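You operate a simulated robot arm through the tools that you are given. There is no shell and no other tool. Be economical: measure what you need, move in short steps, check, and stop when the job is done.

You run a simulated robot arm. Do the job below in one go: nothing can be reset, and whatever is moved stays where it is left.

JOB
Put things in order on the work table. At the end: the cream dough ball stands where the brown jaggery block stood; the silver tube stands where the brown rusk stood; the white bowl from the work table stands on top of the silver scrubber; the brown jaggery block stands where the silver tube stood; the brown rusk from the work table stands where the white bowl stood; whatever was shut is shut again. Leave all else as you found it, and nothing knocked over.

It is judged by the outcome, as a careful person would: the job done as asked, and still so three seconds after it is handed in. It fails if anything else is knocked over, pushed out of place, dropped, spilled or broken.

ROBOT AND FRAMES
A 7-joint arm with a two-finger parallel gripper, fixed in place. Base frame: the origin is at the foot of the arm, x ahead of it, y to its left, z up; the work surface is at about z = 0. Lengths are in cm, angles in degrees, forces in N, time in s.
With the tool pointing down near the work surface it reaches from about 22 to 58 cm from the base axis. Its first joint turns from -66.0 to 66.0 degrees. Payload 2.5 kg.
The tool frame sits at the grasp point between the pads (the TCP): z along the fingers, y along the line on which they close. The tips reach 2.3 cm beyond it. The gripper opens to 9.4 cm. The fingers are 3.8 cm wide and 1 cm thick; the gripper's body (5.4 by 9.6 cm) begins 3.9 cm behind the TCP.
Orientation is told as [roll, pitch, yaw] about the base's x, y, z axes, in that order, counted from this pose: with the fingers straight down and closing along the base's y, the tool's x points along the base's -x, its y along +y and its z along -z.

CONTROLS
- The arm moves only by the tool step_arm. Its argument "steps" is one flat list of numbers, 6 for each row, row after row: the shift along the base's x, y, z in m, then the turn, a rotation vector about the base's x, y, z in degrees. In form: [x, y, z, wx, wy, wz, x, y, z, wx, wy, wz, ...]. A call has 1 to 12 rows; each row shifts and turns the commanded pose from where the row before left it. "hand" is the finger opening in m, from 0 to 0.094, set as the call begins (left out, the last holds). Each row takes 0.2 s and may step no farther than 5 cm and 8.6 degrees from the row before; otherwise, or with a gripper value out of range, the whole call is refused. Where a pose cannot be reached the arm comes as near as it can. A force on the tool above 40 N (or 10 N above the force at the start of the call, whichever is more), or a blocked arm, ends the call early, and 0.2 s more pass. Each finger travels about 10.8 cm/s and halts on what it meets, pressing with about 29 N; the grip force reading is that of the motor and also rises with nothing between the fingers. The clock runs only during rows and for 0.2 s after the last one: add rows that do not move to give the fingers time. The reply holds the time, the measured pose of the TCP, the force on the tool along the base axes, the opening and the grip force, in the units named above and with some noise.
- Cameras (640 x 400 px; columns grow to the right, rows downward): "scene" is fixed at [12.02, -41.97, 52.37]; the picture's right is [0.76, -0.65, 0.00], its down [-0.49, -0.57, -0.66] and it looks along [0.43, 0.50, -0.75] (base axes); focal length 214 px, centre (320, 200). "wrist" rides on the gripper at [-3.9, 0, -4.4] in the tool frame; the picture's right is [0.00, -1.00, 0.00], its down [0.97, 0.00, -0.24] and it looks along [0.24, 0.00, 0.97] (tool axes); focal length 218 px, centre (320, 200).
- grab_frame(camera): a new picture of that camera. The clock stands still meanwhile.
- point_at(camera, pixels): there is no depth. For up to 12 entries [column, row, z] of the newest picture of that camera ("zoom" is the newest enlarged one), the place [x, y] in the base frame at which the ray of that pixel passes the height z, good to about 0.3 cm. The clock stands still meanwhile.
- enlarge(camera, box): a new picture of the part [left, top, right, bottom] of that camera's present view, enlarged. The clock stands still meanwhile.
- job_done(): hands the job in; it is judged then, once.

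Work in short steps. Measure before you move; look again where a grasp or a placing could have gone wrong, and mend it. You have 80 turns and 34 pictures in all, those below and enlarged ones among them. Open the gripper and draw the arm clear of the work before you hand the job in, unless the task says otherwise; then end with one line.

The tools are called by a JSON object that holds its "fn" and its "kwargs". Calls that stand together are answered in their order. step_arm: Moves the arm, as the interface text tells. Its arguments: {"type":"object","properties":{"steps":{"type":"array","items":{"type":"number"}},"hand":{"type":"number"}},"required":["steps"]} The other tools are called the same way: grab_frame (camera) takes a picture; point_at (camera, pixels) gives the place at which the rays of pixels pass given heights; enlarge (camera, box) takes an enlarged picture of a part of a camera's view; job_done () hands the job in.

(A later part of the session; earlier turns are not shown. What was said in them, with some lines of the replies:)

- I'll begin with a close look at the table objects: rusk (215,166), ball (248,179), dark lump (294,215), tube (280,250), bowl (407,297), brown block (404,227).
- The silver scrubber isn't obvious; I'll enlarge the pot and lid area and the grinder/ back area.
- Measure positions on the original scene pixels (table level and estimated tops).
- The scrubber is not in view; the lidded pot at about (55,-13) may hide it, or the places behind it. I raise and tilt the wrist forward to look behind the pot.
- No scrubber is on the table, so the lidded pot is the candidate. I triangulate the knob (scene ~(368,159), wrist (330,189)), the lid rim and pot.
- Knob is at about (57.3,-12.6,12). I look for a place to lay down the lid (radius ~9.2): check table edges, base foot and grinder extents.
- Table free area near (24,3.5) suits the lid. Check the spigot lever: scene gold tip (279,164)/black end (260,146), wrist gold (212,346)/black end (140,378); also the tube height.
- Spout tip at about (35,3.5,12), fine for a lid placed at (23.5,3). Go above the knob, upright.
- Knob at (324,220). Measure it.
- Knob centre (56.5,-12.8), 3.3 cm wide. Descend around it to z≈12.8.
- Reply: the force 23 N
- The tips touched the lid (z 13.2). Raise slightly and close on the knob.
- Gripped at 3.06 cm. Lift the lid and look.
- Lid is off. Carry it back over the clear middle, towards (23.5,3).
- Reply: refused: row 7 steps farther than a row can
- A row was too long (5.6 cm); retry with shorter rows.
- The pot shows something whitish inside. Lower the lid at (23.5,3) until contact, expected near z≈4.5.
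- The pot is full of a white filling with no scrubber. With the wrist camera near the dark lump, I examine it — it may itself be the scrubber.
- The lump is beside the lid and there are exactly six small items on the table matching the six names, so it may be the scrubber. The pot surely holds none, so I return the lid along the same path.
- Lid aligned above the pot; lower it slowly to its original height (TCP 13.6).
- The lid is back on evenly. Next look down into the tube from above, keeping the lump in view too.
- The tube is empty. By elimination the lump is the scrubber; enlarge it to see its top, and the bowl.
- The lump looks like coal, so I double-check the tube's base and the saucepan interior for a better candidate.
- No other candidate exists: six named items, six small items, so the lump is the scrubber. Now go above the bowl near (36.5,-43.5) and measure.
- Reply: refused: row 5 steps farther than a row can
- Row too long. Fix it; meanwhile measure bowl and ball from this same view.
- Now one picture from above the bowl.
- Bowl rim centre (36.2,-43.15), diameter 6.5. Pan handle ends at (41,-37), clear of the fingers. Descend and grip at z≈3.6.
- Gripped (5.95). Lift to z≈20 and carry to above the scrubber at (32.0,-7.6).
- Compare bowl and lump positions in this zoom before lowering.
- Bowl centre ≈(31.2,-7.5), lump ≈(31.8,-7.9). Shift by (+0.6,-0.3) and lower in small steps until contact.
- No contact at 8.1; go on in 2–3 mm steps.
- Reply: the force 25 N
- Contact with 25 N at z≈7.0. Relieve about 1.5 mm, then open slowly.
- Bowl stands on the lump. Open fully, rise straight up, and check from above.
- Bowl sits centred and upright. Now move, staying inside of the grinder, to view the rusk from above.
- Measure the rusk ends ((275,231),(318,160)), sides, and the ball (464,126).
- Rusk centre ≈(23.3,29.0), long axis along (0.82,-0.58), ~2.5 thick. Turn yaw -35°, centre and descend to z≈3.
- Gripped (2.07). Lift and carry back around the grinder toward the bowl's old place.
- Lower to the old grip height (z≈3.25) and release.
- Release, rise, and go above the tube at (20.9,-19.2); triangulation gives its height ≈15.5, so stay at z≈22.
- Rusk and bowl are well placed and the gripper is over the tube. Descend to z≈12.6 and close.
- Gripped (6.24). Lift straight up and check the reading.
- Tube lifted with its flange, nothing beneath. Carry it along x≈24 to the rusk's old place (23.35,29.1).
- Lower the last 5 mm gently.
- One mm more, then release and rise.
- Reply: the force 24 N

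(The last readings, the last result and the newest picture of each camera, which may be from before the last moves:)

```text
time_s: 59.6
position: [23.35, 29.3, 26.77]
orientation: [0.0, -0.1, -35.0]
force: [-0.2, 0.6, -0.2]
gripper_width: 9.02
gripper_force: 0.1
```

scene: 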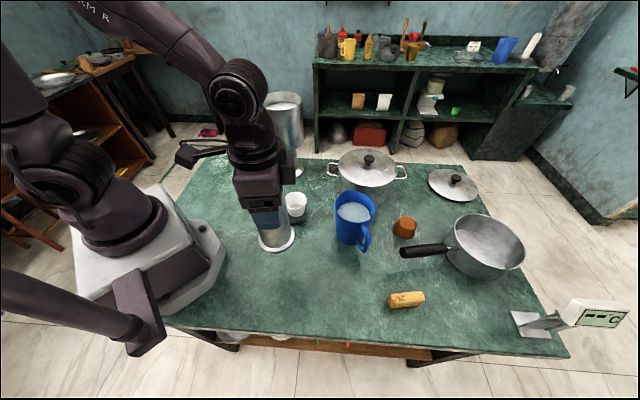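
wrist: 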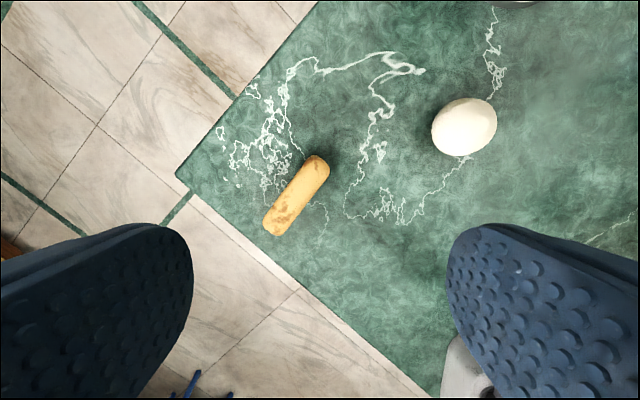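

Tube placed. Next the jaggery at ≈(52.9,-31.6), radius 61.6: I'll use yaw ≈-72° with a 10° outward tilt so that the side bracket passes between mug and pot. Travel first.

{"fn": "step_arm", "kwargs": {"steps": [0.0008, -0.045, 0, 0, 0, 0, 0.0008, -0.045, 0, 0, 0, 0, 0.0008, -0.045, 0, 0, 0, 0, 0.0008, -0.045, 0, 0, 0, 0, 0.0008, -0.045, 0, 0, 0, 0, 0.0008, -0.045, 0, 0, 0, 0, 0.0008, -0.045, 0, 0, 0, 0, 0.0008, -0.045, 0, 0, 0, 0], "hand": 0.07}}

{"fn": "step_arm", "kwargs": {"steps": [0.033, -0.0293, 0, 0, 0, -4.625, 0.033, -0.0293, 0, 0, 0, -4.625, 0.033, -0.0293, 0, 0, 0, -4.625, 0.033, -0.0293, 0, 0, 0, -4.625, 0.033, -0.0293, 0, 0, 0, -4.625, 0.033, -0.0293, 0, 0, 0, -4.625, 0.033, -0.0293, 0, 0, 0, -4.625, 0.033, -0.0293, 0, 0, 0, -4.625, 0, 0, -0.04, 0, 0, 0, 0, 0, 0, 0, 0, 0]}}

```text
time_s: 61.4
position: [24.21, -7.14, 26.55]
orientation: [-0.1, 0.0, -35.0]
force: [-0.6, -0.3, 0.3]
gripper_width: 7.0
gripper_force: 0.0
```

```text
time_s: 63.6
position: [50.55, -30.33, 22.52]
orientation: [0.1, 0.0, -72.0]
force: [0.0, -0.3, -0.4]
gripper_width: 7.02
gripper_force: 0.0
```

Tilt 10° outward about (-0.51,-0.86,0), shift over the block, and take a picture.

{"fn": "step_arm", "kwargs": {"steps": [0.012, -0.006, -0.02, -2.55, -4.3, 0, 0.012, -0.006, -0.02, -2.55, -4.3, 0, 0, 0, -0.02, 0, 0, 0, 0, 0, 0, 0, 0, 0]}}

{"fn": "grab_frame", "kwargs": {"camera": "wrist"}}

```text
time_s: 64.6
position: [52.99, -31.5, 16.54]
orientation: [6.8, -7.6, -72.5]
force: [0.2, -0.7, 0.6]
gripper_width: 7.0
gripper_force: 0.1
```

```text
2 pictures are left
```

wrist: 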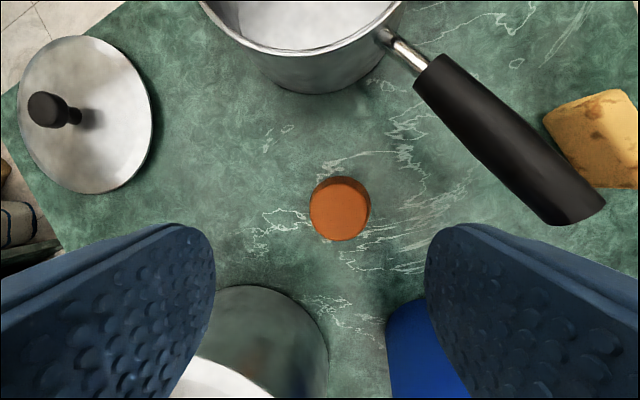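

Measure the block (top centre (338,213), base right edge), and pan handle.

{"fn": "point_at", "kwargs": {"camera": "wrist", "pixels": [[338, 213, 3], [342, 203, 0], [309, 207, 2], [371, 205, 2], [340, 176, 0], [338, 241, 3], [585, 205, 8], [440, 85, 8]]}}

```text
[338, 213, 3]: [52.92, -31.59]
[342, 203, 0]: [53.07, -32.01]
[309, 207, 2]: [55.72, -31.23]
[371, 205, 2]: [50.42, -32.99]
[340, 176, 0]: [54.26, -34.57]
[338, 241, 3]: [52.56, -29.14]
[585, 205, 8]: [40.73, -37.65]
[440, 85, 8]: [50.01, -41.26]
```

Block centre (53.0,-31.8), about 5.3 wide. Open to 8.6, descend to z≈3.1, and close.

{"fn": "step_arm", "kwargs": {"steps": [0, -0.003, -0.03, 0, 0, 0, 0, 0, -0.03, 0, 0, 0, 0, 0, -0.03, 0, 0, 0, 0, 0, -0.02, 0, 0, 0, 0, 0, -0.015, 0, 0, 0, 0, 0, -0.008, 0, 0, 0, 0, 0, 0, 0, 0, 0], "hand": 0.086}}

{"fn": "step_arm", "kwargs": {"steps": [0, 0, 0, 0, 0, 0, 0, 0, 0, 0, 0, 0, 0, 0, 0, 0, 0, 0], "hand": 0.035}}

```text
time_s: 66.2
position: [52.97, -31.78, 3.32]
orientation: [6.6, -7.6, -72.4]
force: [-0.5, -1.5, 5.7]
gripper_width: 8.62
gripper_force: 0.1
```

```text
time_s: 67.0
position: [52.95, -31.91, 3.26]
orientation: [6.7, -7.6, -72.4]
force: [0.7, -4.6, 7.2]
gripper_width: 5.7
gripper_force: 29.1
```

Gripped (5.7). Lift, undo the tilt, and carry to the tube's old place (20.9,-19.2).

{"fn": "step_arm", "kwargs": {"steps": [0, 0, 0.02, 0, 0, 0, 0, 0, 0.045, 0, 0, 0, 0, 0, 0.045, 0, 0, 0, -0.02, 0.011, 0.04, 0, 0, 0, -0.02, 0.011, 0.03, 2.55, 4.3, 0, -0.02, 0.011, 0, 2.55, 4.3, 0]}}

{"fn": "step_arm", "kwargs": {"steps": [-0.0372, 0.0135, 0, 0, 0, 0, -0.0372, 0.0135, 0, 0, 0, 0, -0.0372, 0.0135, 0, 0, 0, 0, -0.0372, 0.0135, 0, 0, 0, 0, -0.0372, 0.0135, 0, 0, 0, 0, -0.0372, 0.0135, 0, 0, 0, 0, -0.037, 0.0135, 0, 0, 0, 0, 0, 0, 0, 0, 0, 0]}}

```text
time_s: 68.4
position: [46.89, -28.37, 21.42]
orientation: [-0.1, 0.2, -71.9]
force: [-0.4, -0.8, -1.7]
gripper_width: 5.69
gripper_force: 28.8
```

```text
time_s: 70.2
position: [20.76, -19.1, 21.13]
orientation: [0.0, -0.1, -72.0]
force: [-0.4, 0.3, -0.5]
gripper_width: 5.66
gripper_force: 29.0
```

Lower to z≈3.6, then finely to contact.

{"fn": "step_arm", "kwargs": {"steps": [0.001, -0.001, -0.045, 0, 0, 0, 0, 0, -0.045, 0, 0, 0, 0, 0, -0.045, 0, 0, 0, 0, 0, -0.025, 0, 0, 0, 0, 0, -0.012, 0, 0, 0, 0, 0, 0, 0, 0, 0]}}

{"fn": "step_arm", "kwargs": {"steps": [0, 0, -0.003, 0, 0, 0, 0, 0, -0.002, 0, 0, 0, 0, 0, 0, 0, 0, 0]}}

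```text
time_s: 71.6
position: [20.86, -19.14, 4.21]
orientation: [0.1, 0.1, -72.0]
force: [0.1, -0.1, -1.2]
gripper_width: 5.67
gripper_force: 28.8
```

```text
time_s: 72.4
position: [20.87, -19.11, 3.69]
orientation: [0.0, 0.1, -72.0]
force: [-2.4, 2.1, 14.6]
gripper_width: 5.67
gripper_force: 28.9
```

Contact made. Release, rise, then head for the ball at (29.1,14.7), turning yaw back to -35°.

{"fn": "step_arm", "kwargs": {"steps": [0, 0, 0.0005, 0, 0, 0, 0, 0, 0, 0, 0, 0, 0, 0, 0, 0, 0, 0, 0, 0, 0.02, 0, 0, 0, 0, 0, 0.045, 0, 0, 0, 0, 0, 0.045, 0, 0, 0, 0, 0, 0.045, 0, 0, 0, 0, 0, 0.035, 0, 0, 0], "hand": 0.086}}

{"fn": "step_arm", "kwargs": {"steps": [0.012, 0.04, 0, 0, 0, 5.3, 0.012, 0.04, 0, 0, 0, 5.3, 0.012, 0.04, 0, 0, 0, 5.3, 0.005, 0.043, 0, 0, 0, 5.3, 0, 0.043, 0, 0, 0, 5.3, 0, 0.043, 0, 0, 0, 5.3, 0, 0.04, 0, 0, 0, 5.2, 0.021, 0.03, 0, 0, 0, 0, 0.02, 0.02, 0, 0, 0, 0, 0, 0, 0, 0, 0, 0]}}

```text
time_s: 74.2
position: [20.72, -19.15, 22.58]
orientation: [-0.1, 0.0, -71.9]
force: [0.0, -1.4, -1.2]
gripper_width: 8.59
gripper_force: 0.1
```

```text
time_s: 76.4
position: [29.15, 14.93, 22.87]
orientation: [0.0, -0.1, -34.9]
force: [-0.1, -0.3, 0.0]
gripper_width: 8.59
gripper_force: 0.1
```

The ball position is well known; adjust to (29.1,14.7) and descend to z≈2.8, watching force.

{"fn": "step_arm", "kwargs": {"steps": [0, -0.002, -0.045, 0, 0, 0, 0, 0, -0.045, 0, 0, 0, 0, 0, -0.045, 0, 0, 0, 0, 0, -0.035, 0, 0, 0, 0, 0, -0.02, 0, 0, 0, 0, 0, -0.01, 0, 0, 0, 0, 0, 0, 0, 0, 0]}}

{"fn": "step_arm", "kwargs": {"steps": [0, 0, 0, 0, 0, 0, 0, 0, 0, 0, 0, 0, 0, 0, 0, 0, 0, 0], "hand": 0.035}}

```text
time_s: 78.0
position: [29.09, 14.59, 2.82]
orientation: [0.0, -0.1, -35.0]
force: [-0.1, -0.3, -0.8]
gripper_width: 8.59
gripper_force: 0.0
```

```text
time_s: 78.8
position: [29.0, 14.55, 2.81]
orientation: [0.0, -0.1, -35.0]
force: [-0.2, -0.6, -0.2]
gripper_width: 4.54
gripper_force: 29.0
```

Gripped the ball (4.54). Lift and carry back round the grinder.

{"fn": "step_arm", "kwargs": {"steps": [0, 0, 0.03, 0, 0, 0, 0, 0, 0.045, 0, 0, 0, 0, 0, 0.045, 0, 0, 0, 0, 0, 0.045, 0, 0, 0, 0, 0, 0.025, 0, 0, 0, -0.02, -0.02, 0, 0, 0, 0, -0.02, -0.03, 0, 0, 0, 0, 0, -0.045, 0, 0, 0, 0, 0, -0.045, 0, 0, 0, 0, 0, -0.045, 0, 0, 0, 0, 0, -0.03, 0, 0, 0, 0]}}

{"fn": "step_arm", "kwargs": {"steps": [0.033, -0.0293, 0, 0, 0, -4.625, 0.033, -0.0293, 0, 0, 0, -4.625, 0.033, -0.0293, 0, 0, 0, -4.625, 0.033, -0.0293, 0, 0, 0, -4.625, 0.033, -0.0293, 0, 0, 0, -4.625, 0.033, -0.0293, 0, 0, 0, -4.625, 0.033, -0.0293, 0, 0, 0, -4.625, 0.025, -0.0253, 0, 0, 0, -4.625, 0, 0, 0, 0, 0, 0]}}

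```text
time_s: 81.2
position: [25.14, -7.0, 21.61]
orientation: [-0.1, 0.0, -34.9]
force: [0.3, 0.4, 0.1]
gripper_width: 4.55
gripper_force: 28.7
```

```text
time_s: 83.2
position: [50.59, -29.81, 21.51]
orientation: [-0.1, 0.1, -72.1]
force: [0.2, 0.3, -0.6]
gripper_width: 4.52
gripper_force: 29.3
```

Tilt 8° outward, shift to (52.97,-31.85) and descend to z≈5.

{"fn": "step_arm", "kwargs": {"steps": [0.012, -0.01, -0.02, -2.04, -3.44, 0, 0.0118, -0.0104, -0.02, -2.04, -3.44, 0, 0, 0, -0.04, 0, 0, 0, 0, 0, -0.04, 0, 0, 0, 0, 0, -0.03, 0, 0, 0, 0, 0, -0.015, 0, 0, 0, 0, 0, 0, 0, 0, 0]}}

```text
time_s: 84.8
position: [53.07, -32.03, 5.28]
orientation: [5.2, -6.0, -72.2]
force: [0.2, -0.4, -0.1]
gripper_width: 4.52
gripper_force: 28.9
```

Reachable. Lower in small steps towards z≈2.9.

{"fn": "step_arm", "kwargs": {"steps": [-0.001, 0.001, -0.012, 0, 0, 0, 0, 0, -0.006, 0, 0, 0, 0, 0, -0.003, 0, 0, 0, 0, 0, 0, 0, 0, 0]}}

{"fn": "step_arm", "kwargs": {"steps": [0, 0, -0.002, 0, 0, 0, 0, 0, 0, 0, 0, 0]}}

```text
time_s: 85.8
position: [52.77, -31.69, 3.18]
orientation: [5.3, -6.0, -72.3]
force: [-0.2, 0.0, 0.3]
gripper_width: 4.54
gripper_force: 28.9
out of reach, approached as far as the arm can: row 2
```

```text
time_s: 86.4
position: [52.74, -31.66, 3.11]
orientation: [5.5, -5.9, -72.2]
force: [-0.2, -1.6, 3.4]
gripper_width: 4.55
gripper_force: 28.8
```

At the edge of reach; add 2° tilt and lower another 2 mm.

{"fn": "step_arm", "kwargs": {"steps": [0, 0, 0, -1.02, -1.72, 0, 0, 0, 0, 0, 0, 0]}}

{"fn": "step_arm", "kwargs": {"steps": [0, 0, -0.001, 0, 0, 0, 0, 0, 0, 0, 0, 0]}}

```text
time_s: 87.0
position: [53.09, -31.99, 3.02]
orientation: [6.8, -7.6, -72.4]
force: [-3.8, -3.9, 16.8]
gripper_width: 4.53
gripper_force: 29.1
out of reach, approached as far as the arm can: row 1
```

```text
time_s: 87.6
position: [53.07, -32.04, 3.04]
orientation: [6.8, -7.7, -72.3]
force: [-9.4, -4.8, 28.0]
gripper_width: 4.49
gripper_force: 29.5
```

Contact. Ease 1 mm, then open a little first.

{"fn": "step_arm", "kwargs": {"steps": [0, 0, 0.001, 0, 0, 0, 0, 0, 0, 0, 0, 0]}}

{"fn": "step_arm", "kwargs": {"steps": [0, 0, 0, 0, 0, 0, 0, 0, 0.001, 0, 0, 0, 0, 0, 0, 0, 0, 0], "hand": 0.056}}

```text
time_s: 88.2
position: [53.05, -32.05, 2.96]
orientation: [6.8, -7.7, -72.4]
force: [-2.9, -11.0, 22.0]
gripper_width: 4.53
gripper_force: 28.9
```

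```text
time_s: 89.0
position: [53.12, -31.92, 2.91]
orientation: [6.5, -7.7, -72.3]
force: [-1.0, -2.5, 15.4]
gripper_width: 5.59
gripper_force: 0.0
```

Ball released; ease up slightly, open to 7.5, then rise clear.

{"fn": "step_arm", "kwargs": {"steps": [0, 0, 0.004, 0, 0, 0, 0, 0, 0, 0, 0, 0, 0, 0, 0, 0, 0, 0], "hand": 0.075}}

{"fn": "step_arm", "kwargs": {"steps": [0, 0, 0.02, 0, 0, 0, 0, 0, 0.045, 0, 0, 0, 0, 0, 0.045, 0, 0, 0, 0, 0, 0.045, 0, 0, 0, -0.025, 0.015, 0.035, 3.06, 5.16, 0, -0.025, 0.015, 0.03, 2.04, 3.44, 0, -0.04, 0.02, 0.02, 0, 0, 0, -0.04, 0.02, 0.01, 0, 0, 0, 0, 0, 0, 0, 0, 0]}}

{"fn": "grab_frame", "kwargs": {"camera": "scene"}}

```text
time_s: 89.8
position: [53.06, -31.93, 3.14]
orientation: [6.4, -7.4, -72.3]
force: [0.3, -1.1, 0.8]
gripper_width: 7.48
gripper_force: 0.1
```

```text
time_s: 91.8
position: [49.29, -30.21, 30.72]
orientation: [-0.1, 0.0, -71.9]
force: [-0.2, 0.0, -0.3]
gripper_width: 7.53
gripper_force: 0.0
out of reach, approached as far as the arm can: row 1, 2, 5, 6, 7, 8
```

```text
1 pictures are left
```

scene: 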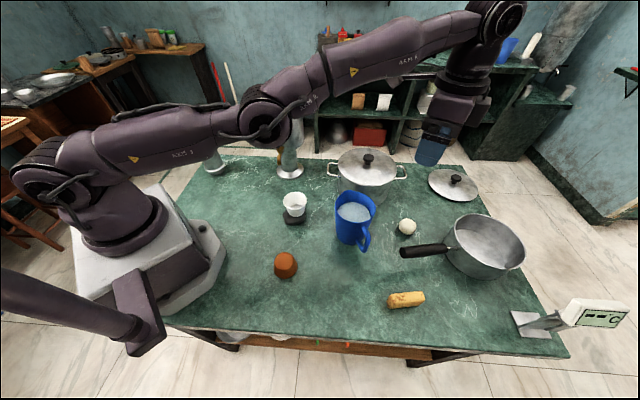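

All items look right. Verify ball and jaggery places by measurement.

{"fn": "point_at", "kwargs": {"camera": "scene", "pixels": [[407, 226, 2.2], [285, 265, 2], [406, 300, 2], [294, 213, 3], [215, 166, 0]]}}

{"fn": "step_arm", "kwargs": {"steps": [-0.04, 0.02, 0.0, 0, 0, 0, -0.04, 0.02, 0, 0, 0, 0, -0.04, 0.02, 0, 0, 0, 0, 0, 0, 0, 0, 0, 0, 0, 0, 0, 0, 0, 0]}}

```text
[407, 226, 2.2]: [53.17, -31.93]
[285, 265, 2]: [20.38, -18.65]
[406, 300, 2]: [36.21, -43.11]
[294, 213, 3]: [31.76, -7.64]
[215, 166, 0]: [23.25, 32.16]
```

```text
time_s: 93.0
position: [47.35, -31.13, 34.35]
orientation: [-0.1, -0.1, -71.9]
force: [0.6, 0.3, 0.7]
gripper_width: 7.47
gripper_force: 0.0
out of reach, approached as far as the arm can: row 1, 2, 3
```

Arm is clear at z≈34. Use the last picture to check that the tube stands.

{"fn": "enlarge", "kwargs": {"camera": "scene", "box": [180, 90, 420, 320]}}

```text
1.74 times, centred on (300, 205) of scene
```

zoom: 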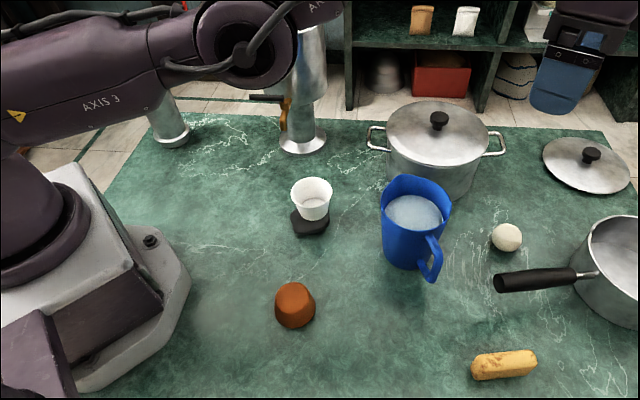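

Everything stands where it should; the pot is shut and the arm is clear. I hand the job in.

{"fn": "job_done", "kwargs": {}}

```text
The job is handed in.
```

I moved all five items to the places you named, put the pot lid back, and handed the job in with nothing knocked over. I took the dark grey lump to be the silver scrubber: I found nothing else on the table or in the pot that could be it, and the white bowl now stands on that lump.
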